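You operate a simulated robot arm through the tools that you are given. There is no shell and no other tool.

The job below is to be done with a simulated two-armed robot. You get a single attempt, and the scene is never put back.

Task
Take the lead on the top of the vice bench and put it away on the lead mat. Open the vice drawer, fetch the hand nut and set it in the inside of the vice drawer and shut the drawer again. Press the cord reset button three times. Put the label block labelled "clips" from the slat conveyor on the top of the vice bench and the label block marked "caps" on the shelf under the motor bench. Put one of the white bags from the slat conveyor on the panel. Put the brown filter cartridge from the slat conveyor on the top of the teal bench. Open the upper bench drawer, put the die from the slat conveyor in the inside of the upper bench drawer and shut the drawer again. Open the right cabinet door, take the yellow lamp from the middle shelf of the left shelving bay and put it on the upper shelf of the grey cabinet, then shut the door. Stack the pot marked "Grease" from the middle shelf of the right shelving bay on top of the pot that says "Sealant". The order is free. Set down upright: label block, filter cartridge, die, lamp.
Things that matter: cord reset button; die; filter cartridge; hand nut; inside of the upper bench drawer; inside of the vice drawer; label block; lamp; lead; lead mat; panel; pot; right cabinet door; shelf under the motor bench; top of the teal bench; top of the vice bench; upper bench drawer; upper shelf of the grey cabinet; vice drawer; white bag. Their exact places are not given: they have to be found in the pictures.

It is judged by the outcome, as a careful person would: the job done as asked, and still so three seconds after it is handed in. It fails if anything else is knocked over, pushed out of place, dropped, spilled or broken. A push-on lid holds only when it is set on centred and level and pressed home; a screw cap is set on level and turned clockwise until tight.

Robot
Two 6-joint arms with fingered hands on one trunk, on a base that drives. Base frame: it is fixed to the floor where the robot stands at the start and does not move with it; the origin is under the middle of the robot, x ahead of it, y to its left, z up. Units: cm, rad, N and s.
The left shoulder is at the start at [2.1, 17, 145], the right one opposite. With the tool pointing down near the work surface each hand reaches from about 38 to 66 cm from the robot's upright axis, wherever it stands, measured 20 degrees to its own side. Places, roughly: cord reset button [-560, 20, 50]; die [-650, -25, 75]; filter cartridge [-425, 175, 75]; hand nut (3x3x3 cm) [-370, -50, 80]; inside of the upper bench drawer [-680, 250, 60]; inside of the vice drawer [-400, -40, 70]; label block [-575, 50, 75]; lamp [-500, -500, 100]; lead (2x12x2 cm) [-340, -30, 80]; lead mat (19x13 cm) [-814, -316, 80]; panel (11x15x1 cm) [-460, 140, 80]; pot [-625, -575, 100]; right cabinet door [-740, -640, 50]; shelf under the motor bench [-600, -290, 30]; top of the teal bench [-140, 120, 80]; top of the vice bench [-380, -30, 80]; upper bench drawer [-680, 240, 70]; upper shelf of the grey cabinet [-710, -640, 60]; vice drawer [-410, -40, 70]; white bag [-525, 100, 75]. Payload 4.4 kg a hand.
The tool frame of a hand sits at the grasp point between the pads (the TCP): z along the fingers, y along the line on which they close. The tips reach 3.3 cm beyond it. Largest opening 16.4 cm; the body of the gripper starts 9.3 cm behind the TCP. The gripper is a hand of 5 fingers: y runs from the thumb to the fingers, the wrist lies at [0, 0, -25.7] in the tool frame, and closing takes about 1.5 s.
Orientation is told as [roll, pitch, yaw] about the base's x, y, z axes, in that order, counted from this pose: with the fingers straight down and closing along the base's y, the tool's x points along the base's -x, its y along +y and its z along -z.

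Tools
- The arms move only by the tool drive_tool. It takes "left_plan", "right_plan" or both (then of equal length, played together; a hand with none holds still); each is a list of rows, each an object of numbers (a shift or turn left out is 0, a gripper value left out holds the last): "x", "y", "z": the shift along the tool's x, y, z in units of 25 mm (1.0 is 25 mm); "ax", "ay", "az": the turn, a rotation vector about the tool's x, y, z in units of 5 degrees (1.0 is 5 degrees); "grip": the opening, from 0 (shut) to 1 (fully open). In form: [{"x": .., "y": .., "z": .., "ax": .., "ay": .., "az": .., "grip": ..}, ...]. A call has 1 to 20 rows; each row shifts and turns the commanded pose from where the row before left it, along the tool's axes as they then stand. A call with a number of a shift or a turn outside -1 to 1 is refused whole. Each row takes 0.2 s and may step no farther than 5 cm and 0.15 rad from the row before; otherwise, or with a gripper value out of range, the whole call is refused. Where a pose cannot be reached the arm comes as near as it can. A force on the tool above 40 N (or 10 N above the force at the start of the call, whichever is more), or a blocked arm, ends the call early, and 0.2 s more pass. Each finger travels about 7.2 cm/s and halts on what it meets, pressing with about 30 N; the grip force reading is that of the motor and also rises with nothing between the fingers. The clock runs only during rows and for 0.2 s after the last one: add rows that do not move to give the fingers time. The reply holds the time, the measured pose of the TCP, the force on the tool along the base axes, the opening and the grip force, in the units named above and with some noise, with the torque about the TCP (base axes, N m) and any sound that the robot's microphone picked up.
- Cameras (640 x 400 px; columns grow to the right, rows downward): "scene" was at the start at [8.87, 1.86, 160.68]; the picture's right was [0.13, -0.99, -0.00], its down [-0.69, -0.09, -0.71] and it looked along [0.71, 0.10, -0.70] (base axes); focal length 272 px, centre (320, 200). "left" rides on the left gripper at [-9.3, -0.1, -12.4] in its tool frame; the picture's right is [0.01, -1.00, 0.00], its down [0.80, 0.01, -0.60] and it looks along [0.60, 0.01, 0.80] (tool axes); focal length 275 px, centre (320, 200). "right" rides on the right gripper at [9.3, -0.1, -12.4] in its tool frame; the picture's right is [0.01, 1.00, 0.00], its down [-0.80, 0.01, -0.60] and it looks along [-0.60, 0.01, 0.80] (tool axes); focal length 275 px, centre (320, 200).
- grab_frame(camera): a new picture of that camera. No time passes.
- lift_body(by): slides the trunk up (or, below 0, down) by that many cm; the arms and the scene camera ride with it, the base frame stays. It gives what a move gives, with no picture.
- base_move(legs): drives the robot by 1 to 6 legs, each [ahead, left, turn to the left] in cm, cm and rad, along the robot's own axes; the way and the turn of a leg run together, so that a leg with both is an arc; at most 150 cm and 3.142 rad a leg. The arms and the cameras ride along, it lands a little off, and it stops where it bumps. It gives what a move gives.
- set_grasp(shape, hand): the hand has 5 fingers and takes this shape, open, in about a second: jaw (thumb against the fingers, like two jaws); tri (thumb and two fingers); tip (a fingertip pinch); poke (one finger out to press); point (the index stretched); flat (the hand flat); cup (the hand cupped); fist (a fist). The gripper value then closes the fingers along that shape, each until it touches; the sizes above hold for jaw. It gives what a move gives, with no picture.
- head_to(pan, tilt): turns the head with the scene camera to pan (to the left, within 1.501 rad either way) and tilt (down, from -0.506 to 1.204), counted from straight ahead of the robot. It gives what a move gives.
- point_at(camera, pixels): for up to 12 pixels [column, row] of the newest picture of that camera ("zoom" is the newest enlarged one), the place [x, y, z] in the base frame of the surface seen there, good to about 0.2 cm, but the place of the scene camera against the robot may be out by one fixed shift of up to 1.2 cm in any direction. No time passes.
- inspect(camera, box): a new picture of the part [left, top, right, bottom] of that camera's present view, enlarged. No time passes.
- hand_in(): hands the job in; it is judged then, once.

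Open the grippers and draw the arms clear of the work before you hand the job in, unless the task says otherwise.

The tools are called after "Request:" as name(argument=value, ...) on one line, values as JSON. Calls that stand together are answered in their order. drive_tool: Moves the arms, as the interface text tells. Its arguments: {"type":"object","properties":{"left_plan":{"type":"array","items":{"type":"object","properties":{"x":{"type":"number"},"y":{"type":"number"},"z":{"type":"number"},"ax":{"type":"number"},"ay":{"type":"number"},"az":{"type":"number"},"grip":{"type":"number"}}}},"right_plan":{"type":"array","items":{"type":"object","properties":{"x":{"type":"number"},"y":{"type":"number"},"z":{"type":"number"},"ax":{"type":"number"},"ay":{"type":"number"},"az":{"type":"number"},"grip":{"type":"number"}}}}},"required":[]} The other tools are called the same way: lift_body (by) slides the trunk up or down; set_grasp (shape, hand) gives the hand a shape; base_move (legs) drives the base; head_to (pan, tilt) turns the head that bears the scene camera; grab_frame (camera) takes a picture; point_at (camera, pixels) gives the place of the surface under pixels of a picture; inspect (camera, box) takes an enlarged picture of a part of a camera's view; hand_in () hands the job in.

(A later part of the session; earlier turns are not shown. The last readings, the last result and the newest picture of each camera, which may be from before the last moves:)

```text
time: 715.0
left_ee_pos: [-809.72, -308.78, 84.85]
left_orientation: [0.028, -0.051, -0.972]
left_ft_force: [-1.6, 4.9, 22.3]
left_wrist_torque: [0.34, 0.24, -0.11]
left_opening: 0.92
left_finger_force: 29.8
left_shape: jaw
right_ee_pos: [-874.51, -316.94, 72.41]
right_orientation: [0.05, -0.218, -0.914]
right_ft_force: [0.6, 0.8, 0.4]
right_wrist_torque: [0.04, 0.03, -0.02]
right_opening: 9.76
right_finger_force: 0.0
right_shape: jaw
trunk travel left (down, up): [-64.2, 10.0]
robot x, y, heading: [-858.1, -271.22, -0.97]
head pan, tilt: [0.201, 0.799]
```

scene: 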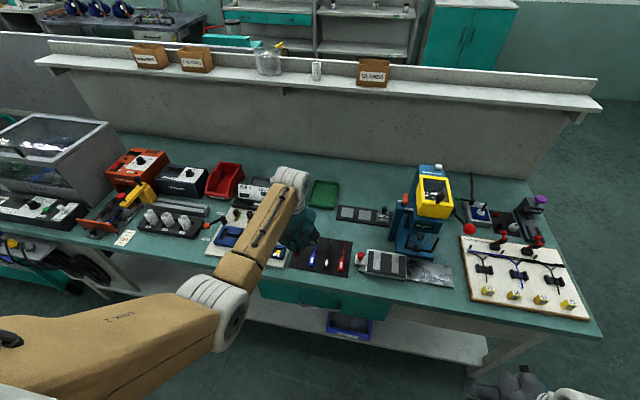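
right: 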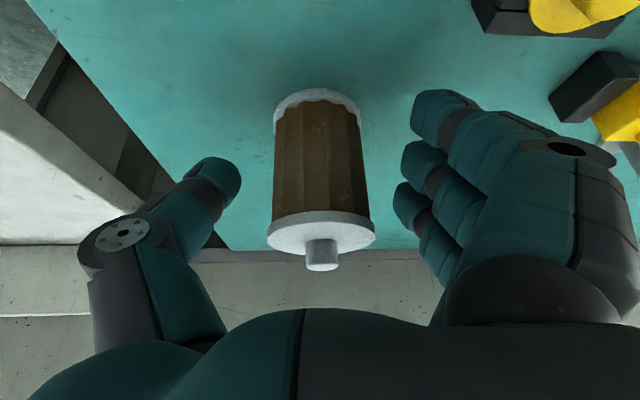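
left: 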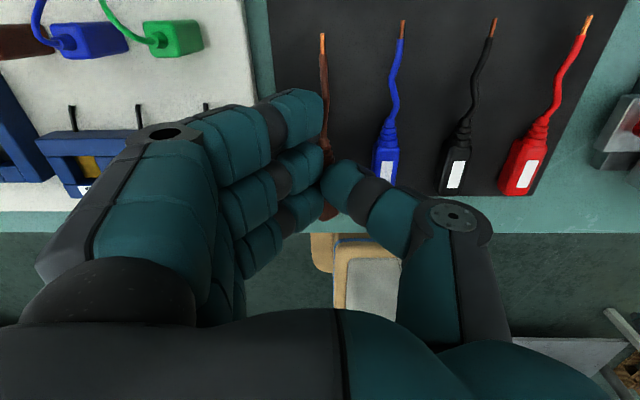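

Contact. I ease up 0.2 cm and open only slightly.

Request:
drive_tool(left_plan=[{"z": -0.06}, {"grip": 0.08}, {"grip": 0.11}, {"grip": 0.13}, {"grip": 0.13}])

Request:
grab_frame(camera="left")

```text
time: 716.1
left_ee_pos: [-809.82, -308.68, 84.75]
left_orientation: [0.026, -0.045, -0.973]
left_ft_force: [-1.8, -3.3, 6.2]
left_wrist_torque: [-0.14, 0.08, 0.04]
left_opening: 2.24
left_finger_force: 0.0
left_shape: jaw
right_ee_pos: [-874.52, -317.01, 72.26]
right_orientation: [0.049, -0.218, -0.913]
right_ft_force: [-0.5, 0.1, -0.7]
right_wrist_torque: [-0.01, -0.05, 0.03]
right_opening: 9.74
right_finger_force: 0.0
right_shape: jaw
trunk travel left (down, up): [-64.2, 10.0]
robot x, y, heading: [-857.87, -271.31, -0.968]
head pan, tilt: [0.201, 0.799]
```

```text
taken
```

left: 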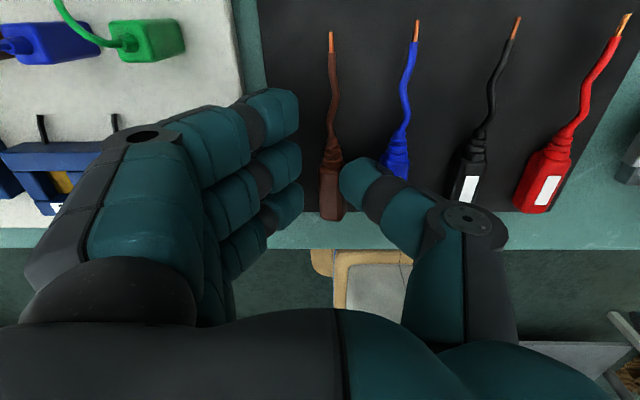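

The lead lies on the mat. I check whether its handle end overhangs the mat edge.

Request:
point_at(camera="left", pixels=[[333, 215], [333, 205], [331, 60], [430, 210], [333, 228], [410, 200]])

```text
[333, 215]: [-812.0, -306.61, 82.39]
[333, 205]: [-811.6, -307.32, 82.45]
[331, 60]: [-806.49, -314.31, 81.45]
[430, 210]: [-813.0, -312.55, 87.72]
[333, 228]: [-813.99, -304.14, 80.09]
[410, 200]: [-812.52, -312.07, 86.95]
```

Handle end at w=212, mat edge 213: inside. I raise the hand straight up and back away.

Request:
lift_body(by=9)

Request:
base_move(legs=[[-16, 0, 0]])

Request:
inspect(camera="scene", box=[240, 160, 440, 310])

```text
time: 717.4
left_ee_pos: [-809.68, -308.7, 93.72]
left_orientation: [0.026, -0.048, -0.973]
left_ft_force: [0.1, 0.1, -0.4]
left_wrist_torque: [-0.01, -0.01, 0.01]
left_opening: 2.16
left_finger_force: 0.1
left_shape: jaw
right_ee_pos: [-874.58, -317.06, 81.19]
right_orientation: [0.048, -0.215, -0.914]
right_ft_force: [0.0, 0.7, 0.3]
right_wrist_torque: [-0.03, 0.02, 0.0]
right_opening: 9.76
right_finger_force: 0.1
right_shape: jaw
trunk travel left (down, up): [-73.2, 1.0]
robot x, y, heading: [-857.89, -271.63, -0.969]
head pan, tilt: [0.201, 0.799]
```

```text
time: 718.8
left_ee_pos: [-818.68, -295.45, 93.88]
left_orientation: [0.027, -0.048, -0.974]
left_ft_force: [-0.8, 1.0, 1.1]
left_wrist_torque: [-0.04, -0.04, 0.01]
left_opening: 2.14
left_finger_force: 0.0
left_shape: jaw
right_ee_pos: [-883.64, -303.83, 81.35]
right_orientation: [0.049, -0.218, -0.914]
right_ft_force: [0.1, -0.1, 0.7]
right_wrist_torque: [-0.06, -0.01, 0.02]
right_opening: 9.73
right_finger_force: 0.1
right_shape: jaw
trunk travel left (down, up): [-73.2, 1.0]
robot x, y, heading: [-867.14, -258.05, -0.967]
head pan, tilt: [0.201, 0.799]
```

```text
2.67 times, centred on (340, 235) of scene
```

zoom: 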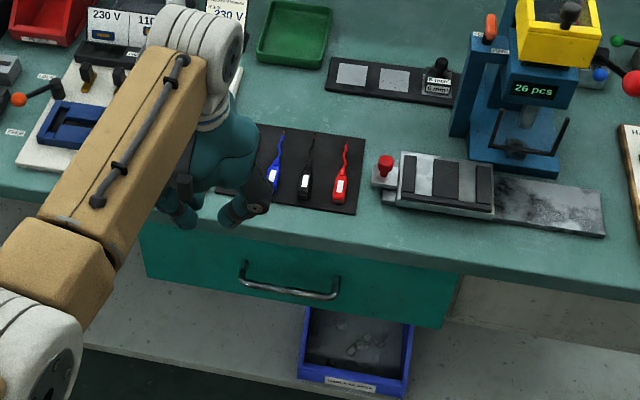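

Next I go to the row's end to turn round: strafe right ~1.26 m, then turn to face the conveyor side.

Request:
base_move(legs=[[0, -126, 0], [16, 0, 0], [0, 0, 1.57], [0, 0, 1.57]])

Request:
head_to(pan=-0.7, tilt=0.45)

Request:
grab_frame(camera="scene")

```text
time: 733.8
left_ee_pos: [-1010.7, -306.58, 93.84]
left_orientation: [0.026, -0.047, 2.195]
left_ft_force: [1.1, -0.1, 0.4]
left_wrist_torque: [0.04, -0.02, -0.04]
left_opening: 2.16
left_finger_force: 0.1
left_shape: jaw
right_ee_pos: [-946.27, -296.59, 81.33]
right_orientation: [0.049, -0.217, 2.255]
right_ft_force: [-0.2, 0.2, 0.6]
right_wrist_torque: [0.0, 0.03, 0.0]
right_opening: 9.75
right_finger_force: 0.0
right_shape: jaw
trunk travel left (down, up): [-73.2, 1.0]
robot x, y, heading: [-961.03, -342.6, 2.195]
head pan, tilt: [0.201, 0.799]
```

```text
time: 735.0
left_ee_pos: [-1010.85, -306.62, 93.79]
left_orientation: [0.026, -0.046, 2.196]
left_ft_force: [-0.4, -0.3, -0.3]
left_wrist_torque: [-0.01, -0.01, 0.02]
left_opening: 2.15
left_finger_force: 0.0
left_shape: jaw
right_ee_pos: [-946.32, -296.43, 81.27]
right_orientation: [0.049, -0.216, 2.256]
right_ft_force: [0.3, 0.1, -1.1]
right_wrist_torque: [-0.01, 0.01, 0.03]
right_opening: 9.77
right_finger_force: 0.0
right_shape: jaw
trunk travel left (down, up): [-73.2, 1.0]
robot x, y, heading: [-961.3, -342.74, 2.199]
head pan, tilt: [-0.7, 0.45]
```

```text
taken
```

scene: 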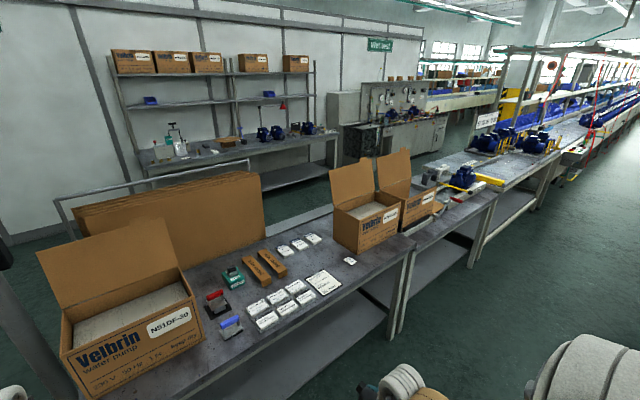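

I correct the heading and strafe right ~4.1 m along the conveyor to look for the die.

Request:
base_move(legs=[[0, 0, -0.02], [0, -140, 0], [0, -140, 0], [0, -130, 0]])

Request:
head_to(pan=0.0, tilt=0.6)

Request:
grab_frame(camera="scene")

```text
time: 755.1
left_ee_pos: [-672.26, -70.88, 93.79]
left_orientation: [0.028, -0.048, 2.172]
left_ft_force: [0.4, 0.1, -0.7]
left_wrist_torque: [-0.03, -0.02, -0.01]
left_opening: 2.16
left_finger_force: 0.0
left_shape: jaw
right_ee_pos: [-607.59, -62.35, 81.36]
right_orientation: [0.051, -0.216, 2.23]
right_ft_force: [0.6, 0.0, -0.5]
right_wrist_torque: [0.0, 0.05, -0.01]
right_opening: 9.75
right_finger_force: 0.0
right_shape: jaw
trunk travel left (down, up): [-73.2, 1.0]
robot x, y, heading: [-623.78, -108.16, 2.174]
head pan, tilt: [-0.7, 0.45]
```

```text
time: 756.2
left_ee_pos: [-672.24, -71.0, 93.8]
left_orientation: [0.027, -0.047, 2.171]
left_ft_force: [0.8, -0.1, 0.4]
left_wrist_torque: [0.04, -0.02, 0.02]
left_opening: 2.14
left_finger_force: 0.0
left_shape: jaw
right_ee_pos: [-607.57, -62.4, 81.35]
right_orientation: [0.049, -0.216, 2.23]
right_ft_force: [-0.3, 0.0, 0.2]
right_wrist_torque: [0.01, 0.03, 0.0]
right_opening: 9.74
right_finger_force: 0.0
right_shape: jaw
trunk travel left (down, up): [-73.2, 1.0]
robot x, y, heading: [-623.55, -107.8, 2.177]
head pan, tilt: [0.0, 0.6]
```

```text
taken
```

scene: 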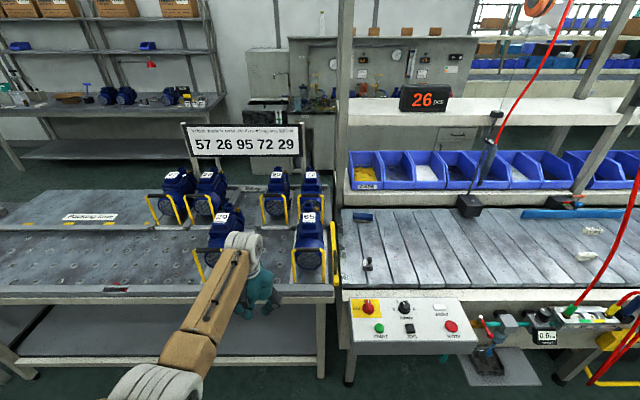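

The conveyor begins here; a small dark upright thing at (367,263) may be the die. I zoom in.

Request:
inspect(camera="scene", box=[330, 190, 480, 310])

Request:
point_at(camera="zoom", pixels=[[158, 305], [158, 325], [150, 330], [165, 340], [190, 320], [130, 105], [580, 60], [300, 330]])

```text
3.33 times, centred on (405, 250) of scene
```

zoom: 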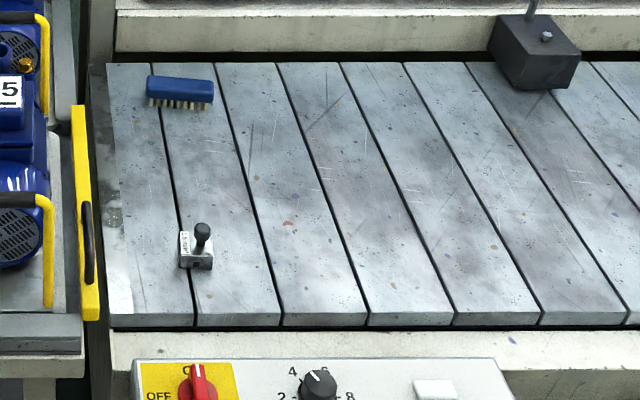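

```text
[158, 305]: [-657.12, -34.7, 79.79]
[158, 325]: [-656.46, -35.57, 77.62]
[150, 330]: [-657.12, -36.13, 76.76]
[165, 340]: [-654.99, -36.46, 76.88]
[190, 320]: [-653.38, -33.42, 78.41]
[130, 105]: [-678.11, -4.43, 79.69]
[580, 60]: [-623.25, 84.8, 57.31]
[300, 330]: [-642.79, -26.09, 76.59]
```

The die (a small block with a black knob) is at zoom (197,250). I measure it.

Request:
point_at(camera="zoom", pixels=[[202, 230], [184, 238], [210, 240], [185, 262], [207, 265], [195, 262], [195, 245], [230, 262], [160, 245]])

Request:
inspect(camera="scene", box=[365, 245, 405, 280])

```text
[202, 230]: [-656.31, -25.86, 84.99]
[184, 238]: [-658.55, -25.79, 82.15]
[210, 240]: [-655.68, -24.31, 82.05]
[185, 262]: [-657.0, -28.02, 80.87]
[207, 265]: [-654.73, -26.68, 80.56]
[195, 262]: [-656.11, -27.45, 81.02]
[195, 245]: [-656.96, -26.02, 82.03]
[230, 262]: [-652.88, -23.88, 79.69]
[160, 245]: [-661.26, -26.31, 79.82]
```

```text
11.43 times, centred on (385, 262) of scene
```

zoom: 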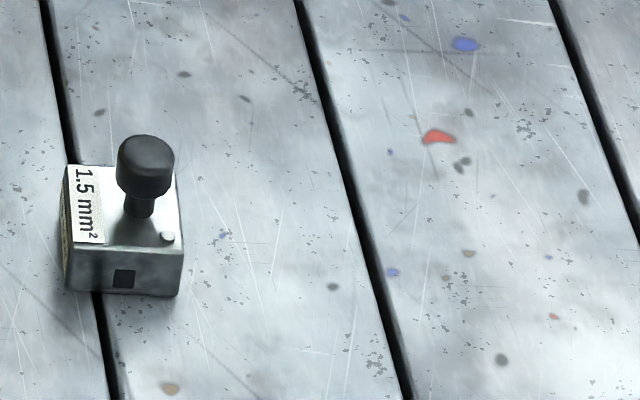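

The die's base is ~3 cm wide with its knob top at z≈85.5, centre ≈(-656.6,-25.5). I check the control box that juts out below.

Request:
point_at(camera="scene", pixels=[[410, 350], [355, 350], [470, 345], [350, 375], [370, 335], [500, 365], [490, 320]])

```text
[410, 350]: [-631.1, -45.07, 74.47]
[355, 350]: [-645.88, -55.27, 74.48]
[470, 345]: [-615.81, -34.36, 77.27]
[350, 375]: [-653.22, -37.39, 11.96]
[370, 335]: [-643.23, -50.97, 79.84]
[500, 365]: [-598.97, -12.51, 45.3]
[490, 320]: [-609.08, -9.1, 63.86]
```

The box reaches w≈323 at z<80, fine. I strafe 39 cm right and go 27 cm ahead with the left hand at z 94.

Request:
base_move(legs=[[0, -39, 0], [27, 0, 0]])

Request:
drive_tool(left_plan=[{"grip": 0.45}, {"grip": 0.45}, {"grip": 0.45}, {}])

Request:
grab_frame(camera="left")

```text
time: 760.1
left_ee_pos: [-655.72, -26.66, 93.73]
left_orientation: [0.024, -0.046, 2.17]
left_ft_force: [-0.4, 0.6, 0.0]
left_wrist_torque: [-0.06, 0.01, -0.02]
left_opening: 2.15
left_finger_force: 0.0
left_shape: jaw
right_ee_pos: [-590.99, -18.12, 81.3]
right_orientation: [0.048, -0.216, 2.229]
right_ft_force: [-0.1, 0.4, 0.3]
right_wrist_torque: [-0.03, 0.0, 0.04]
right_opening: 9.76
right_finger_force: 0.1
right_shape: jaw
trunk travel left (down, up): [-73.2, 1.0]
robot x, y, heading: [-607.35, -63.7, 2.173]
head pan, tilt: [0.0, 0.6]
```

```text
time: 761.1
left_ee_pos: [-655.83, -26.55, 93.74]
left_orientation: [0.028, -0.047, 2.17]
left_ft_force: [1.2, -0.1, -0.2]
left_wrist_torque: [-0.01, 0.0, 0.0]
left_opening: 7.26
left_finger_force: 0.0
left_shape: jaw
right_ee_pos: [-590.97, -18.13, 81.2]
right_orientation: [0.05, -0.217, 2.228]
right_ft_force: [-0.3, -0.7, 0.5]
right_wrist_torque: [0.0, -0.04, -0.02]
right_opening: 9.76
right_finger_force: 0.0
right_shape: jaw
trunk travel left (down, up): [-73.2, 1.0]
robot x, y, heading: [-606.95, -64.06, 2.179]
head pan, tilt: [0.0, 0.6]
```

```text
taken
```

left: 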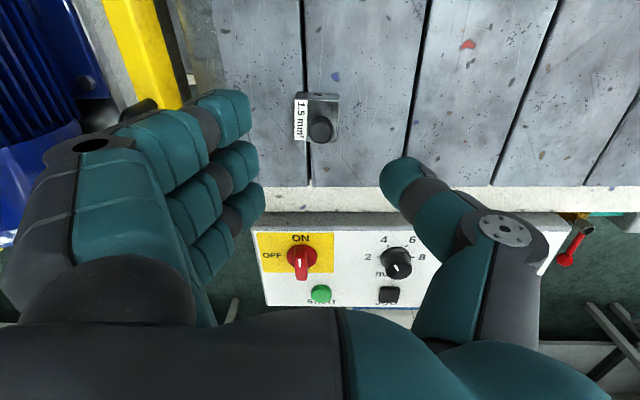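

The die is at (318,120). I measure it and the yellow guard at the left.

Request:
point_at(camera="left", pixels=[[320, 128], [298, 95], [338, 98], [300, 138], [335, 110], [165, 60], [180, 90], [215, 60], [318, 105]])

```text
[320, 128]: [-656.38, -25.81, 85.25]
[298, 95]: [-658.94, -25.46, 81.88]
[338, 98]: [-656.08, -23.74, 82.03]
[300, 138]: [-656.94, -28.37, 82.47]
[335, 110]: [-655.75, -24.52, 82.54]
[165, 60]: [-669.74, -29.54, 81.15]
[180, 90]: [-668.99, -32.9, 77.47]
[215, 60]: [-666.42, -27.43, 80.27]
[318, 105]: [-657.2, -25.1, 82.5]
```

Die base centre (-656.5,-26.0): nearly under the TCP. I move 0.8 ahead and lower the arm 9.5 cm.

Request:
drive_tool(left_plan=[{"x": -0.32, "y": 0.12, "z": 0.6}, {"z": 0.8}, {"z": 0.8}, {"z": 0.8}, {"z": 0.6}, {}])

Request:
grab_frame(camera="left")

```text
time: 762.5
left_ee_pos: [-656.92, -25.98, 84.89]
left_orientation: [0.025, -0.049, 2.168]
left_ft_force: [0.1, 0.0, 1.0]
left_wrist_torque: [-0.05, -0.01, -0.01]
left_opening: 7.29
left_finger_force: 0.0
left_shape: jaw
right_ee_pos: [-590.9, -18.11, 81.15]
right_orientation: [0.049, -0.215, 2.228]
right_ft_force: [0.6, 0.2, 1.0]
right_wrist_torque: [-0.01, 0.0, -0.01]
right_opening: 9.77
right_finger_force: 0.1
right_shape: jaw
trunk travel left (down, up): [-73.2, 1.0]
robot x, y, heading: [-606.87, -63.65, 2.175]
head pan, tilt: [0.0, 0.6]
```

```text
taken
```

left: 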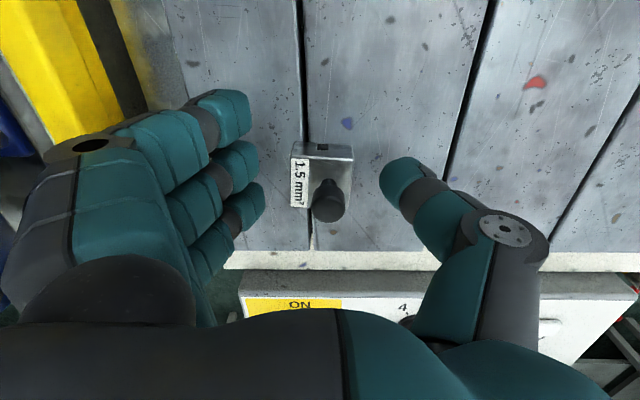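

I lower 0.5 cm more and close on the die.

Request:
drive_tool(left_plan=[{"z": 0.22}, {"grip": 0.3}, {"grip": 0.2}, {"grip": 0.1}, {"grip": 0.0}, {"grip": 0.0}, {"grip": 0.0}, {"grip": 0.0}])

Request:
grab_frame(camera="left")

```text
time: 764.3
left_ee_pos: [-656.96, -25.97, 84.32]
left_orientation: [0.026, -0.047, 2.17]
left_ft_force: [-0.7, -0.2, 0.3]
left_wrist_torque: [0.02, 0.01, -0.04]
left_opening: 3.32
left_finger_force: 30.0
left_shape: jaw
right_ee_pos: [-590.97, -18.25, 81.33]
right_orientation: [0.047, -0.216, 2.227]
right_ft_force: [-0.1, -0.7, -0.6]
right_wrist_torque: [-0.02, -0.01, -0.04]
right_opening: 9.74
right_finger_force: 0.1
right_shape: jaw
trunk travel left (down, up): [-73.2, 1.0]
robot x, y, heading: [-606.94, -63.87, 2.171]
head pan, tilt: [0.0, 0.6]
```

```text
taken
```

left: 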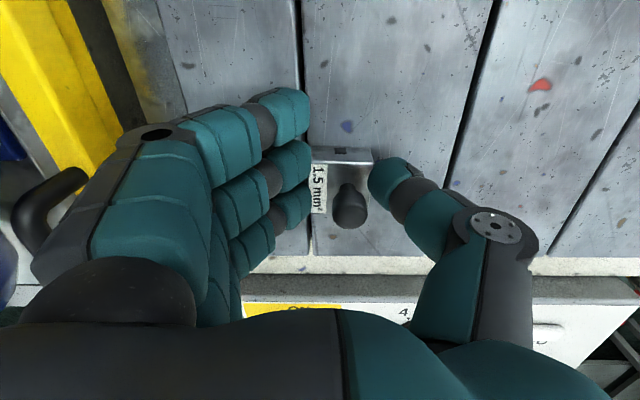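

Die gripped (3.3 cm). I lift it 9.5 cm and check.

Request:
drive_tool(left_plan=[{"z": -0.5}, {"z": -0.8}, {"z": -0.8}, {"z": -0.8}, {"z": -0.8}, {}])

Request:
grab_frame(camera="left")

Request:
base_move(legs=[[-28, 0, 0]])

```text
time: 765.7
left_ee_pos: [-656.43, -26.21, 93.48]
left_orientation: [0.027, -0.046, 2.17]
left_ft_force: [0.7, 0.6, -2.5]
left_wrist_torque: [0.02, 0.0, 0.02]
left_opening: 3.31
left_finger_force: 30.0
left_shape: jaw
right_ee_pos: [-590.85, -18.1, 81.28]
right_orientation: [0.049, -0.218, 2.229]
right_ft_force: [0.2, 0.4, 0.0]
right_wrist_torque: [0.04, 0.03, 0.02]
right_opening: 9.75
right_finger_force: 0.1
right_shape: jaw
trunk travel left (down, up): [-73.2, 1.0]
robot x, y, heading: [-607.19, -64.26, 2.179]
head pan, tilt: [0.0, 0.6]
```

```text
taken
```

left: 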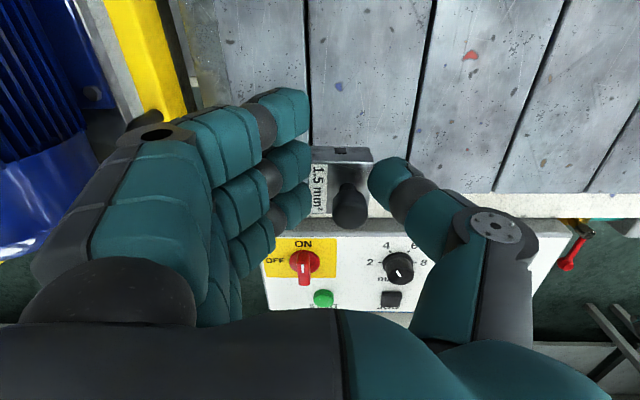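

```text
time: 767.7
left_ee_pos: [-640.4, -49.3, 93.59]
left_orientation: [0.027, -0.047, 2.169]
left_ft_force: [-0.4, -0.4, -2.7]
left_wrist_torque: [0.03, 0.03, 0.0]
left_opening: 3.31
left_finger_force: 30.2
left_shape: jaw
right_ee_pos: [-574.89, -41.44, 81.34]
right_orientation: [0.05, -0.217, 2.227]
right_ft_force: [0.2, -1.0, 0.2]
right_wrist_torque: [0.04, 0.02, 0.02]
right_opening: 9.76
right_finger_force: 0.1
right_shape: jaw
trunk travel left (down, up): [-73.2, 1.0]
robot x, y, heading: [-591.39, -87.41, 2.176]
head pan, tilt: [0.0, 0.6]
```

Die secured in the left hand. Next the cord reset: I back 12 cm, strafe right 60 cm, and look at the box.

Request:
base_move(legs=[[-12, 0, 0], [0, -60, 0]])

Request:
head_to(pan=-0.3, tilt=0.75)

Request:
grab_frame(camera="scene")

```text
time: 772.0
left_ee_pos: [-583.76, -24.77, 93.47]
left_orientation: [0.028, -0.046, 2.17]
left_ft_force: [0.9, 0.6, -2.8]
left_wrist_torque: [-0.04, 0.07, -0.05]
left_opening: 3.32
left_finger_force: 29.9
left_shape: jaw
right_ee_pos: [-518.09, -16.85, 81.25]
right_orientation: [0.05, -0.216, 2.23]
right_ft_force: [0.0, -0.9, 0.0]
right_wrist_torque: [-0.03, 0.05, -0.01]
right_opening: 9.77
right_finger_force: 0.1
right_shape: jaw
trunk travel left (down, up): [-73.2, 1.0]
robot x, y, heading: [-534.16, -62.57, 2.166]
head pan, tilt: [0.0, 0.6]
```

```text
time: 772.8
left_ee_pos: [-583.7, -25.06, 93.56]
left_orientation: [0.026, -0.048, 2.171]
left_ft_force: [-0.2, -0.2, -2.2]
left_wrist_torque: [0.03, 0.03, 0.01]
left_opening: 3.32
left_finger_force: 29.7
left_shape: jaw
right_ee_pos: [-518.17, -17.0, 81.35]
right_orientation: [0.047, -0.216, 2.227]
right_ft_force: [0.4, 0.3, 0.4]
right_wrist_torque: [0.0, 0.0, 0.03]
right_opening: 9.73
right_finger_force: 0.1
right_shape: jaw
trunk travel left (down, up): [-73.2, 1.0]
robot x, y, heading: [-534.47, -62.81, 2.176]
head pan, tilt: [-0.3, 0.75]
```

```text
taken
```

scene: 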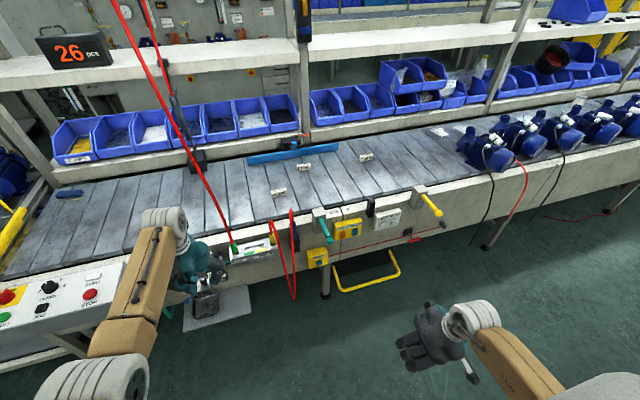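

The cord-reset box is at (317,258). I zoom in and measure it.

Request:
inspect(camera="scene", box=[280, 190, 440, 290])

Request:
point_at(camera="zoom", pixels=[[135, 275], [120, 278], [150, 270], [165, 280], [180, 265], [130, 262], [195, 290], [265, 160], [250, 155], [55, 200], [175, 150], [165, 190]])

```text
4.00 times, centred on (360, 240) of scene
```

zoom: 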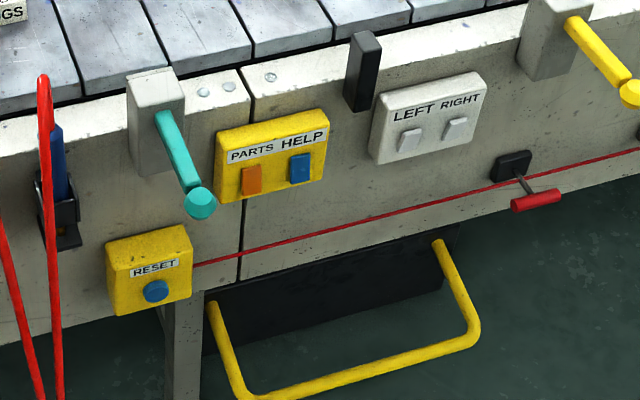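

```text
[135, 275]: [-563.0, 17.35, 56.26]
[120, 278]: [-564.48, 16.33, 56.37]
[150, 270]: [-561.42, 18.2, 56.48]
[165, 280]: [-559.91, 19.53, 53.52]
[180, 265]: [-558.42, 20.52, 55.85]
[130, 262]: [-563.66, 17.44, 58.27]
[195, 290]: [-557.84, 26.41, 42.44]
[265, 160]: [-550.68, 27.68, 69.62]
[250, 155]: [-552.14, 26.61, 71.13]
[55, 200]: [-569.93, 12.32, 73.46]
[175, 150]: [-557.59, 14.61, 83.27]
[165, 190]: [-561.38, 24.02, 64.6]
```

The blue round RESET button is at zoom (155,292), facing the aisle. I measure it.

Request:
point_at(camera="zoom", pixels=[[155, 292], [148, 292], [162, 290], [155, 285], [156, 299], [130, 300], [180, 290]])

```text
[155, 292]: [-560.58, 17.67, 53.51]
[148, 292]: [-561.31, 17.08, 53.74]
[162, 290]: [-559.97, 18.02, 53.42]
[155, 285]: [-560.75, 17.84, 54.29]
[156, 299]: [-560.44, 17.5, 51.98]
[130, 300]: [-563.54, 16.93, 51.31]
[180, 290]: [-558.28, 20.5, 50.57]
```

Button centre (-560.6,17.6,53.2), its face toward the aisle. I lower the trunk 50 cm and bring the right hand level in front of it.

Request:
lift_body(by=-50)

Request:
set_grasp(shape="poke", hand="right")

Request:
drive_tool(right_plan=[{"x": -0.85, "y": 0.3, "z": 0.07, "ay": -0.73}, {"x": -0.91, "y": 0.3, "z": 0.08, "ay": -0.73}, {"x": -0.91, "y": 0.3, "z": 0.1, "ay": -0.73}, {"x": -0.9, "y": 0.3, "z": 0.11, "ay": -0.73}, {"x": -0.89, "y": 0.3, "z": 0.13, "ay": -0.73}, {"x": -0.88, "y": 0.3, "z": 0.145, "ay": -0.73}, {"x": -0.87, "y": 0.3, "z": 0.16, "ay": -0.73}, {"x": -0.86, "y": 0.3, "z": 0.175, "ay": -0.73}, {"x": -0.845, "y": 0.3, "z": 0.19, "ay": -0.73}, {"x": -0.83, "y": 0.3, "z": 0.2, "ay": -0.73}, {"x": -0.815, "y": 0.3, "z": 0.21, "ay": -0.73}, {"x": -0.8, "y": 0.3, "z": 0.22, "ay": -0.73}, {"x": -0.785, "y": 0.3, "z": 0.23, "ay": -0.73}, {"x": -0.77, "y": 0.3, "z": 0.24, "ay": -0.73}, {"x": -0.75, "y": 0.3, "z": 0.25, "ay": -0.73}, {"x": -0.735, "y": 0.3, "z": 0.255, "ay": -0.73}, {"x": -0.72, "y": 0.3, "z": 0.26, "ay": -0.73}, {"x": -0.7, "y": 0.3, "z": 0.265, "ay": -0.73}, {"x": -0.68, "y": 0.3, "z": 0.27, "ay": -0.73}, {"x": -0.66, "y": 0.3, "z": 0.27, "ay": -0.73}])

Request:
grab_frame(camera="right")

Request:
grab_frame(camera="scene")

```text
refused: -50 is not a number from -40 to 40
```

```text
time: 773.7
left_ee_pos: [-583.71, -24.92, 93.55]
left_orientation: [0.025, -0.047, 2.17]
left_ft_force: [-0.1, -0.5, -2.7]
left_wrist_torque: [0.03, 0.03, 0.02]
left_opening: 3.31
left_finger_force: 30.0
left_shape: jaw
right_ee_pos: [-518.2, -16.93, 81.34]
right_orientation: [0.048, -0.216, 2.23]
right_ft_force: [1.0, 0.8, -1.1]
right_wrist_torque: [-0.01, -0.01, -0.02]
right_opening: 0.02
right_finger_force: 0.1
right_shape: poke
trunk travel left (down, up): [-73.2, 1.0]
robot x, y, heading: [-534.33, -62.56, 2.177]
head pan, tilt: [-0.3, 0.75]
```

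```text
time: 777.9
left_ee_pos: [-583.7, -24.85, 93.49]
left_orientation: [0.026, -0.046, 2.169]
left_ft_force: [-0.2, -0.4, -2.4]
left_wrist_torque: [0.0, 0.06, 0.01]
left_opening: 3.31
left_finger_force: 29.5
left_shape: jaw
right_ee_pos: [-550.28, 1.23, 103.51]
right_orientation: [0.474, -1.481, 1.766]
right_ft_force: [-0.1, -0.2, 0.5]
right_wrist_torque: [-0.05, 0.01, 0.01]
right_opening: 0.0
right_finger_force: 0.0
right_shape: poke
trunk travel left (down, up): [-73.2, 1.0]
robot x, y, heading: [-534.74, -62.51, 2.173]
head pan, tilt: [-0.3, 0.75]
```

```text
taken
```

right: 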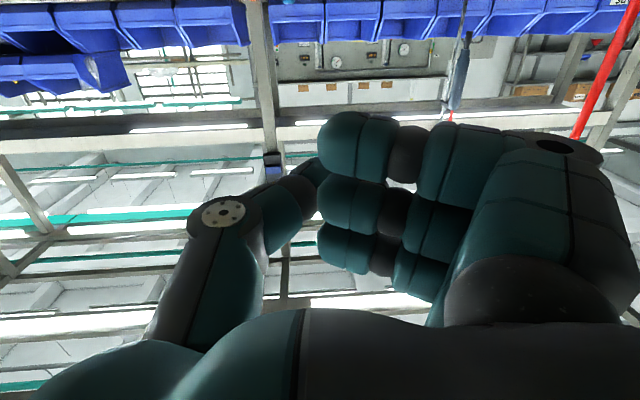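

```text
taken
```

scene: 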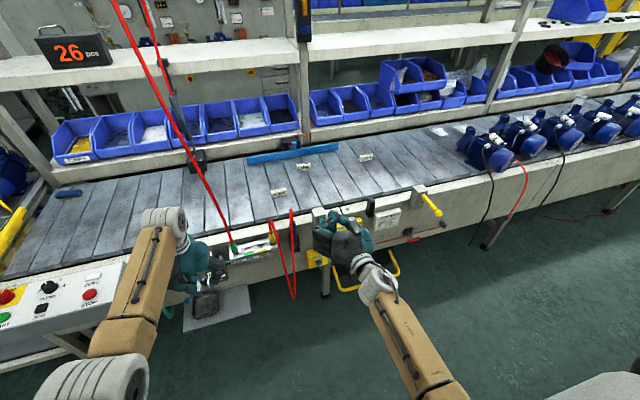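

The trunk step was refused (max 40), but the hand is level now at z 103. I lower in two steps: 40 cm and 10.3 cm.

Request:
lift_body(by=-40)

Request:
lift_body(by=-10)

Request:
grab_frame(camera="right")

Request:
grab_frame(camera="scene")

```text
time: 781.7
left_ee_pos: [-583.77, -25.0, 53.44]
left_orientation: [0.026, -0.046, 2.17]
left_ft_force: [-0.8, -0.2, -2.4]
left_wrist_torque: [0.02, 0.06, -0.02]
left_opening: 3.29
left_finger_force: 30.0
left_shape: jaw
right_ee_pos: [-550.22, 1.13, 63.46]
right_orientation: [0.543, -1.477, 1.698]
right_ft_force: [-0.3, -0.9, -0.8]
right_wrist_torque: [0.0, 0.01, 0.01]
right_opening: 0.0
right_finger_force: 0.0
right_shape: poke
trunk travel left (down, up): [-33.2, 41.0]
robot x, y, heading: [-534.18, -62.94, 2.175]
head pan, tilt: [-0.3, 0.75]
```

```text
time: 783.0
left_ee_pos: [-583.75, -24.88, 43.59]
left_orientation: [0.026, -0.047, 2.168]
left_ft_force: [-0.3, 1.0, -2.6]
left_wrist_torque: [0.04, 0.05, -0.03]
left_opening: 3.29
left_finger_force: 29.8
left_shape: jaw
right_ee_pos: [-550.22, 1.17, 53.52]
right_orientation: [0.548, -1.481, 1.694]
right_ft_force: [0.6, -0.3, 0.5]
right_wrist_torque: [-0.02, -0.01, 0.0]
right_opening: 0.0
right_finger_force: 0.0
right_shape: poke
trunk travel left (down, up): [-23.2, 51.0]
robot x, y, heading: [-534.67, -62.88, 2.177]
head pan, tilt: [-0.3, 0.75]
```

```text
taken
```

right: 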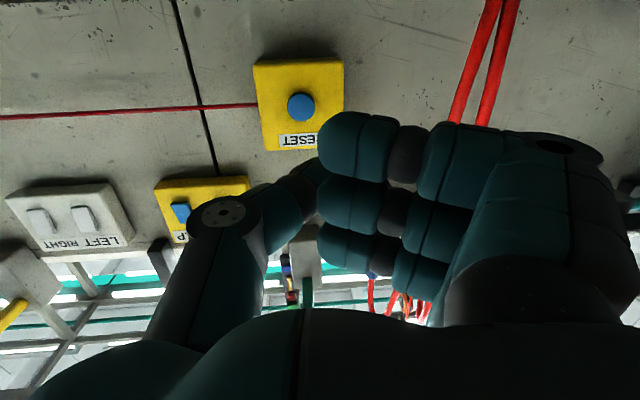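

```text
taken
```

scene: 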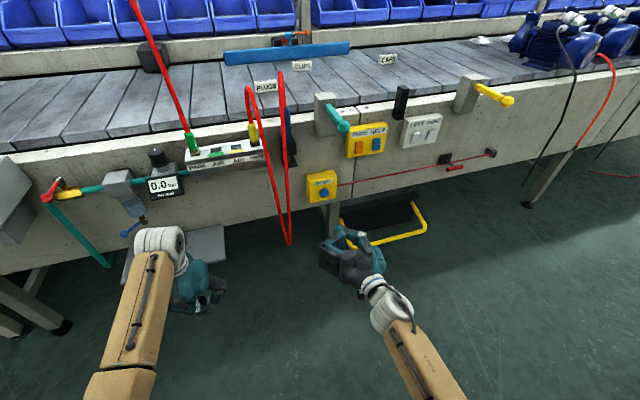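

The right camera sees the RESET button at (301,107). The poke finger seems closed; I open it and measure the button.

Request:
point_at(camera="right", pixels=[[301, 107], [290, 107], [312, 107], [270, 80], [330, 80], [270, 130]])

Request:
drive_tool(right_plan=[{"grip": 1.0}, {"grip": 1.0}, {"grip": 1.0}, {"grip": 1.0}, {"grip": 1.0}, {"grip": 1.0}])

Request:
grab_frame(camera="right")

```text
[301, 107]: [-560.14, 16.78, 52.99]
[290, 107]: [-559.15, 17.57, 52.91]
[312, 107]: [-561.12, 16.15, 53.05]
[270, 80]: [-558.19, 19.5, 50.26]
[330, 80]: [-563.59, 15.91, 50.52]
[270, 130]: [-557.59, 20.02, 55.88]
```

```text
time: 784.4
left_ee_pos: [-583.65, -24.97, 43.53]
left_orientation: [0.027, -0.047, 2.17]
left_ft_force: [1.0, 0.0, -1.5]
left_wrist_torque: [0.01, 0.02, -0.03]
left_opening: 3.3
left_finger_force: 30.5
left_shape: jaw
right_ee_pos: [-550.19, 1.14, 53.48]
right_orientation: [0.54, -1.479, 1.703]
right_ft_force: [-0.5, -0.2, -1.0]
right_wrist_torque: [0.02, -0.01, -0.01]
right_opening: 0.0
right_finger_force: 0.0
right_shape: poke
trunk travel left (down, up): [-23.2, 51.0]
robot x, y, heading: [-534.34, -62.93, 2.175]
head pan, tilt: [-0.3, 0.75]
```

```text
taken
```

right: 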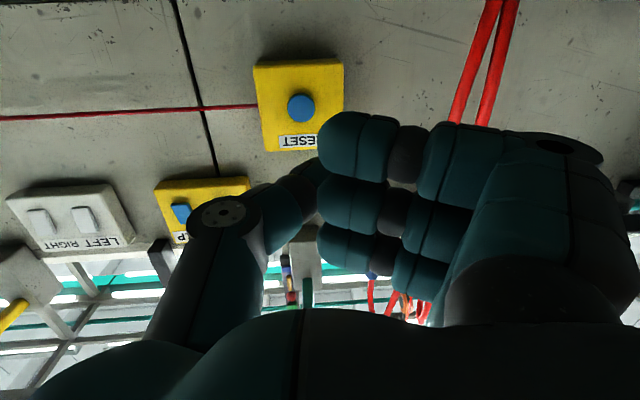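

The poke shape looks curled; I try "point" (index stretched) and look.

Request:
set_grasp(shape="point", hand="right")

Request:
grab_frame(camera="right")

Request:
inspect(camera="scene", box=[280, 180, 420, 320])

```text
time: 785.3
left_ee_pos: [-583.68, -24.91, 43.33]
left_orientation: [0.026, -0.047, 2.169]
left_ft_force: [-0.1, -0.4, -2.7]
left_wrist_torque: [-0.02, 0.05, 0.02]
left_opening: 3.32
left_finger_force: 30.1
left_shape: jaw
right_ee_pos: [-550.26, 1.07, 53.49]
right_orientation: [0.54, -1.478, 1.702]
right_ft_force: [0.2, 0.1, -0.1]
right_wrist_torque: [-0.01, -0.02, 0.0]
right_opening: 15.64
right_finger_force: 0.1
right_shape: point
trunk travel left (down, up): [-23.2, 51.0]
robot x, y, heading: [-534.31, -62.58, 2.175]
head pan, tilt: [-0.3, 0.75]
```

```text
taken
```

right: 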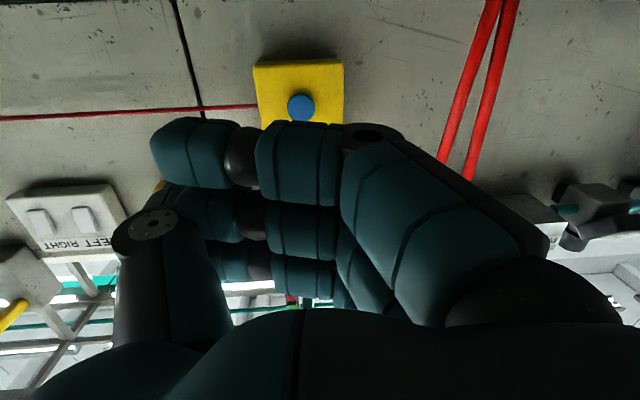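

```text
2.86 times, centred on (350, 250) of scene
```

zoom: 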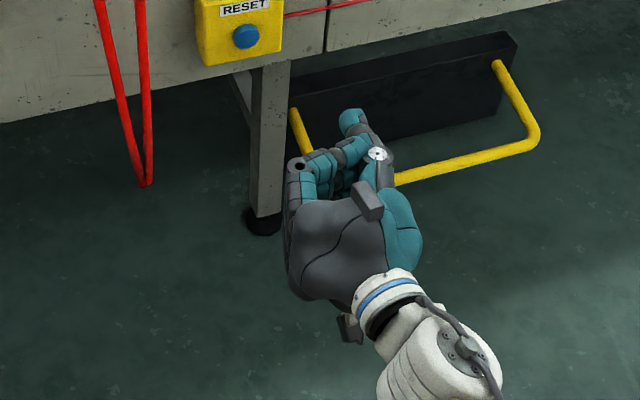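

These finger shapes do not stretch forward usefully, so I press with the closed jaw fingertips. I switch to jaw, close, align 0.8 cm right and advance 12 cm.

Request:
set_grasp(shape="jaw", hand="right")

Request:
drive_tool(right_plan=[{"grip": 0.0}, {"grip": 0.0}, {"grip": 0.0}, {"grip": 0.0}, {"grip": 0.0}, {"grip": 0.0}, {"grip": 0.0, "y": -0.3}, {"z": 0.8}, {"z": 0.8}, {"z": 0.8}, {"z": 0.8}, {"z": 0.8}, {}])

Request:
grab_frame(camera="right")

```text
time: 786.2
left_ee_pos: [-583.53, -24.9, 43.41]
left_orientation: [0.027, -0.046, 2.169]
left_ft_force: [-0.6, 0.1, -2.5]
left_wrist_torque: [-0.03, 0.04, -0.01]
left_opening: 3.3
left_finger_force: 29.9
left_shape: jaw
right_ee_pos: [-550.37, 1.05, 53.45]
right_orientation: [0.54, -1.478, 1.701]
right_ft_force: [0.0, -0.4, 0.1]
right_wrist_torque: [0.02, 0.0, -0.02]
right_opening: 16.37
right_finger_force: 0.1
right_shape: jaw
trunk travel left (down, up): [-23.2, 51.0]
robot x, y, heading: [-534.35, -62.93, 2.174]
head pan, tilt: [-0.3, 0.75]
```

```text
time: 789.0
left_ee_pos: [-583.59, -24.94, 43.39]
left_orientation: [0.027, -0.045, 2.17]
left_ft_force: [-0.1, -0.2, -2.4]
left_wrist_torque: [-0.02, 0.04, -0.01]
left_opening: 3.3
left_finger_force: 30.1
left_shape: jaw
right_ee_pos: [-555.89, 9.49, 52.46]
right_orientation: [0.53, -1.478, 1.71]
right_ft_force: [-0.7, 0.5, -0.1]
right_wrist_torque: [-0.01, 0.02, -0.01]
right_opening: 0.02
right_finger_force: 29.8
right_shape: jaw
trunk travel left (down, up): [-23.2, 51.0]
robot x, y, heading: [-534.51, -62.37, 2.171]
head pan, tilt: [-0.3, 0.75]
```

```text
taken
```

right: 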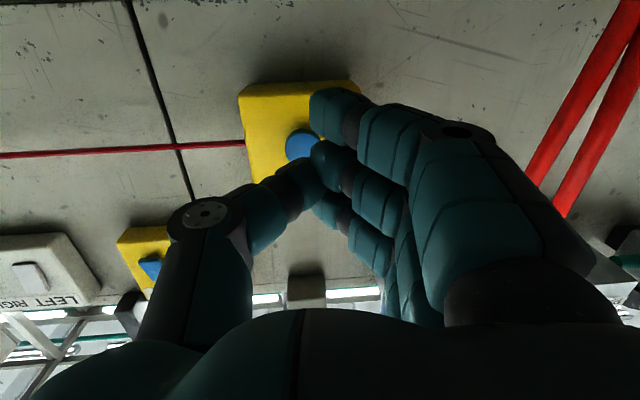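

Button is 8.4 cm ahead, 0.7 right, 0.5 up of the TCP. I align and creep forward until contact.

Request:
drive_tool(right_plan=[{"x": -0.2, "y": -0.28}, {"z": 0.5}, {"z": 0.5}, {"z": 0.3}, {"z": 0.15}, {"z": 0.15}, {"z": 0.15}, {"z": 0.15}, {}])

Request:
grab_frame(camera="right")

```text
time: 791.0
left_ee_pos: [-583.7, -24.9, 43.53]
left_orientation: [0.027, -0.048, 2.17]
left_ft_force: [0.4, -0.6, -3.1]
left_wrist_torque: [0.0, 0.02, -0.03]
left_opening: 3.31
left_finger_force: 30.3
left_shape: jaw
right_ee_pos: [-558.21, 13.62, 52.81]
right_orientation: [0.537, -1.479, 1.703]
right_ft_force: [0.3, -0.2, 0.4]
right_wrist_torque: [0.0, 0.02, 0.0]
right_opening: 0.03
right_finger_force: 30.3
right_shape: jaw
trunk travel left (down, up): [-23.2, 51.0]
robot x, y, heading: [-534.56, -62.43, 2.171]
head pan, tilt: [-0.3, 0.75]
```

```text
taken
```

right: 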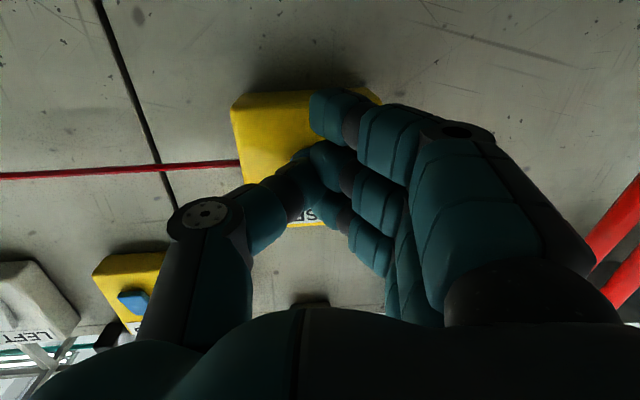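

3.7 cm remain to the button front (tips reach ~2.5-3.3 beyond). I continue in 0.2 cm steps.

Request:
drive_tool(right_plan=[{"z": 0.08}, {"z": 0.08}, {"z": 0.08}, {"z": 0.08}, {"z": 0.08}])

```text
time: 792.2
left_ee_pos: [-583.61, -24.96, 43.5]
left_orientation: [0.026, -0.048, 2.171]
left_ft_force: [-0.3, -0.2, -3.0]
left_wrist_torque: [-0.01, 0.02, 0.04]
left_opening: 3.32
left_finger_force: 29.8
left_shape: jaw
right_ee_pos: [-558.73, 14.26, 52.65]
right_orientation: [0.538, -1.477, 1.701]
right_ft_force: [14.7, -12.9, 3.3]
right_wrist_torque: [0.17, 0.14, -0.32]
right_opening: 0.0
right_finger_force: 30.2
right_shape: jaw
trunk travel left (down, up): [-23.2, 51.0]
robot x, y, heading: [-534.69, -62.69, 2.173]
head pan, tilt: [-0.3, 0.75]
heard: click
```

"Click" heard: first press. I retreat 1 cm and press again.

Request:
drive_tool(right_plan=[{"z": -0.2}, {"z": -0.2}, {}, {}])

Request:
drive_tool(right_plan=[{"z": 0.15}, {"z": 0.1}, {"z": 0.08}, {"z": 0.08}, {"z": 0.04}, {}])

```text
time: 793.2
left_ee_pos: [-583.81, -24.98, 43.6]
left_orientation: [0.026, -0.048, 2.17]
left_ft_force: [-0.5, 0.0, -2.8]
left_wrist_torque: [-0.03, 0.05, 0.0]
left_opening: 3.28
left_finger_force: 30.3
left_shape: jaw
right_ee_pos: [-558.38, 13.63, 52.75]
right_orientation: [0.54, -1.479, 1.7]
right_ft_force: [-0.4, 0.1, -0.1]
right_wrist_torque: [-0.01, -0.03, -0.03]
right_opening: 0.04
right_finger_force: 30.2
right_shape: jaw
trunk travel left (down, up): [-23.2, 51.0]
robot x, y, heading: [-534.69, -62.65, 2.177]
head pan, tilt: [-0.3, 0.75]
```

```text
time: 794.6
left_ee_pos: [-583.66, -25.02, 43.53]
left_orientation: [0.027, -0.049, 2.168]
left_ft_force: [-0.4, 0.2, -2.7]
left_wrist_torque: [-0.05, 0.02, -0.01]
left_opening: 3.35
left_finger_force: 29.9
left_shape: jaw
right_ee_pos: [-558.79, 14.35, 52.55]
right_orientation: [0.538, -1.48, 1.701]
right_ft_force: [16.7, -18.1, 3.1]
right_wrist_torque: [0.17, 0.15, -0.23]
right_opening: 0.0
right_finger_force: 29.9
right_shape: jaw
trunk travel left (down, up): [-23.2, 51.0]
robot x, y, heading: [-534.28, -62.67, 2.174]
head pan, tilt: [-0.3, 0.75]
heard: click
```

Second click. Once more.

Request:
drive_tool(right_plan=[{"z": -0.2}, {"z": -0.25}, {}, {}])

Request:
drive_tool(right_plan=[{"z": 0.15}, {"z": 0.1}, {"z": 0.1}, {"z": 0.08}, {"z": 0.04}, {}])

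```text
time: 795.6
left_ee_pos: [-583.84, -24.89, 43.42]
left_orientation: [0.028, -0.047, 2.167]
left_ft_force: [-0.1, -0.8, -3.2]
left_wrist_torque: [-0.01, 0.06, 0.01]
left_opening: 3.35
left_finger_force: 30.1
left_shape: jaw
right_ee_pos: [-558.36, 13.64, 52.81]
right_orientation: [0.539, -1.478, 1.701]
right_ft_force: [-0.7, -0.2, -0.4]
right_wrist_torque: [0.0, 0.04, -0.02]
right_opening: 0.02
right_finger_force: 30.8
right_shape: jaw
trunk travel left (down, up): [-23.2, 51.0]
robot x, y, heading: [-534.47, -62.38, 2.172]
head pan, tilt: [-0.3, 0.75]
```

```text
time: 797.0
left_ee_pos: [-583.73, -24.92, 43.65]
left_orientation: [0.026, -0.049, 2.169]
left_ft_force: [0.5, -0.2, -3.4]
left_wrist_torque: [0.01, 0.03, 0.02]
left_opening: 3.29
left_finger_force: 30.4
left_shape: jaw
right_ee_pos: [-558.83, 14.42, 52.7]
right_orientation: [0.539, -1.479, 1.701]
right_ft_force: [17.5, -20.2, 3.2]
right_wrist_torque: [0.26, 0.16, -0.28]
right_opening: 0.01
right_finger_force: 29.9
right_shape: jaw
trunk travel left (down, up): [-23.2, 51.0]
robot x, y, heading: [-534.48, -63.19, 2.17]
head pan, tilt: [-0.3, 0.75]
heard: click
```

Three presses done. I retract the right hand, raise the trunk again and tilt the hand down for picking the CLIPS block.

Request:
drive_tool(right_plan=[{"z": -0.3}, {"z": -0.8}, {"z": -0.8}, {"z": -0.8}, {"z": -0.8}, {"z": -0.8}, {"z": -0.6}])

Request:
lift_body(by=40)

Request:
lift_body(by=8)

```text
time: 798.6
left_ee_pos: [-583.86, -24.94, 43.51]
left_orientation: [0.026, -0.047, 2.17]
left_ft_force: [0.5, 0.7, -3.2]
left_wrist_torque: [-0.03, 0.05, 0.02]
left_opening: 3.32
left_finger_force: 29.9
left_shape: jaw
right_ee_pos: [-551.3, 4.91, 53.77]
right_orientation: [0.537, -1.478, 1.701]
right_ft_force: [-0.4, 0.0, 0.2]
right_wrist_torque: [0.03, 0.0, 0.0]
right_opening: 0.0
right_finger_force: 30.0
right_shape: jaw
trunk travel left (down, up): [-23.2, 51.0]
robot x, y, heading: [-534.31, -62.52, 2.172]
head pan, tilt: [-0.3, 0.75]
```

```text
time: 802.5
left_ee_pos: [-583.77, -24.98, 83.36]
left_orientation: [0.026, -0.048, 2.169]
left_ft_force: [-0.1, 0.0, -2.4]
left_wrist_torque: [-0.01, 0.02, -0.01]
left_opening: 3.29
left_finger_force: 29.4
left_shape: jaw
right_ee_pos: [-551.34, 5.05, 93.55]
right_orientation: [0.536, -1.479, 1.702]
right_ft_force: [0.1, 0.1, 0.1]
right_wrist_torque: [0.04, -0.01, -0.04]
right_opening: 0.0
right_finger_force: 30.4
right_shape: jaw
trunk travel left (down, up): [-63.2, 11.0]
robot x, y, heading: [-534.34, -62.69, 2.172]
head pan, tilt: [-0.3, 0.75]
```

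```text
time: 803.6
left_ee_pos: [-583.68, -24.93, 91.47]
left_orientation: [0.028, -0.046, 2.17]
left_ft_force: [-0.1, 0.5, -2.0]
left_wrist_torque: [0.02, 0.03, 0.03]
left_opening: 3.31
left_finger_force: 29.9
left_shape: jaw
right_ee_pos: [-551.48, 5.03, 101.54]
right_orientation: [0.535, -1.478, 1.706]
right_ft_force: [0.9, -0.3, 0.4]
right_wrist_torque: [0.0, 0.01, -0.02]
right_opening: 0.0
right_finger_force: 29.8
right_shape: jaw
trunk travel left (down, up): [-71.2, 3.0]
robot x, y, heading: [-534.34, -62.71, 2.176]
head pan, tilt: [-0.3, 0.75]
```

I pitch the right hand back to ~27° from vertical at z≈103, ready over the conveyor.

Request:
drive_tool(right_plan=[{"x": 0.06, "z": 0.33, "ay": 0.644}, {"x": 0.05, "z": 0.3, "ay": 0.644}, {"x": 0.03, "z": 0.27, "ay": 0.644}, {"x": 0.02, "z": 0.24, "ay": 0.644}, {"x": 0.0, "z": 0.2, "ay": 0.644}, {"x": -0.01, "z": 0.17, "ay": 0.644}, {"x": -0.02, "z": 0.14, "ay": 0.644}, {"x": -0.03, "z": 0.1, "ay": 0.644}, {"x": -0.04, "z": 0.06, "ay": 0.644}, {"x": -0.04, "z": 0.03, "ay": 0.644}, {"x": -0.04, "z": 0.0, "ay": 0.644}, {"x": -0.03, "z": -0.04, "ay": 0.644}, {"x": -0.03, "z": -0.08, "ay": 0.644}, {"x": -0.02, "z": -0.12, "ay": 0.644}, {"x": -0.01, "z": -0.16, "ay": 0.644}, {"x": 0.0, "z": -0.2, "ay": 0.644, "grip": 0.5}, {"x": 0.01, "z": -0.23, "ay": 0.644, "grip": 0.5}, {"x": 0.02, "z": -0.26, "ay": 0.644, "grip": 0.5}, {}])

Request:
grab_frame(camera="scene")

```text
time: 807.6
left_ee_pos: [-583.64, -24.99, 91.47]
left_orientation: [0.027, -0.049, 2.169]
left_ft_force: [-0.4, 0.4, -2.7]
left_wrist_torque: [0.03, 0.04, 0.01]
left_opening: 3.31
left_finger_force: 29.8
left_shape: jaw
right_ee_pos: [-550.34, 7.44, 103.92]
right_orientation: [0.045, -0.612, 2.12]
right_ft_force: [-0.4, -0.5, -0.2]
right_wrist_torque: [-0.01, 0.0, -0.03]
right_opening: 8.16
right_finger_force: 0.1
right_shape: jaw
right hand out of reach, approached as far as the arm can: row 1, 2, 3, 4
trunk travel left (down, up): [-71.2, 3.0]
robot x, y, heading: [-534.19, -62.81, 2.172]
head pan, tilt: [-0.3, 0.75]
```

```text
taken
```

scene: 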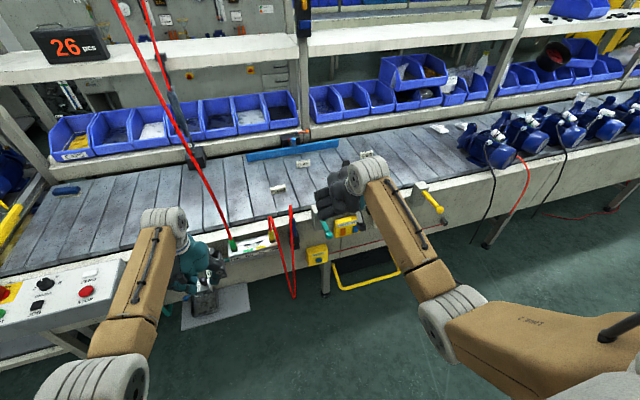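

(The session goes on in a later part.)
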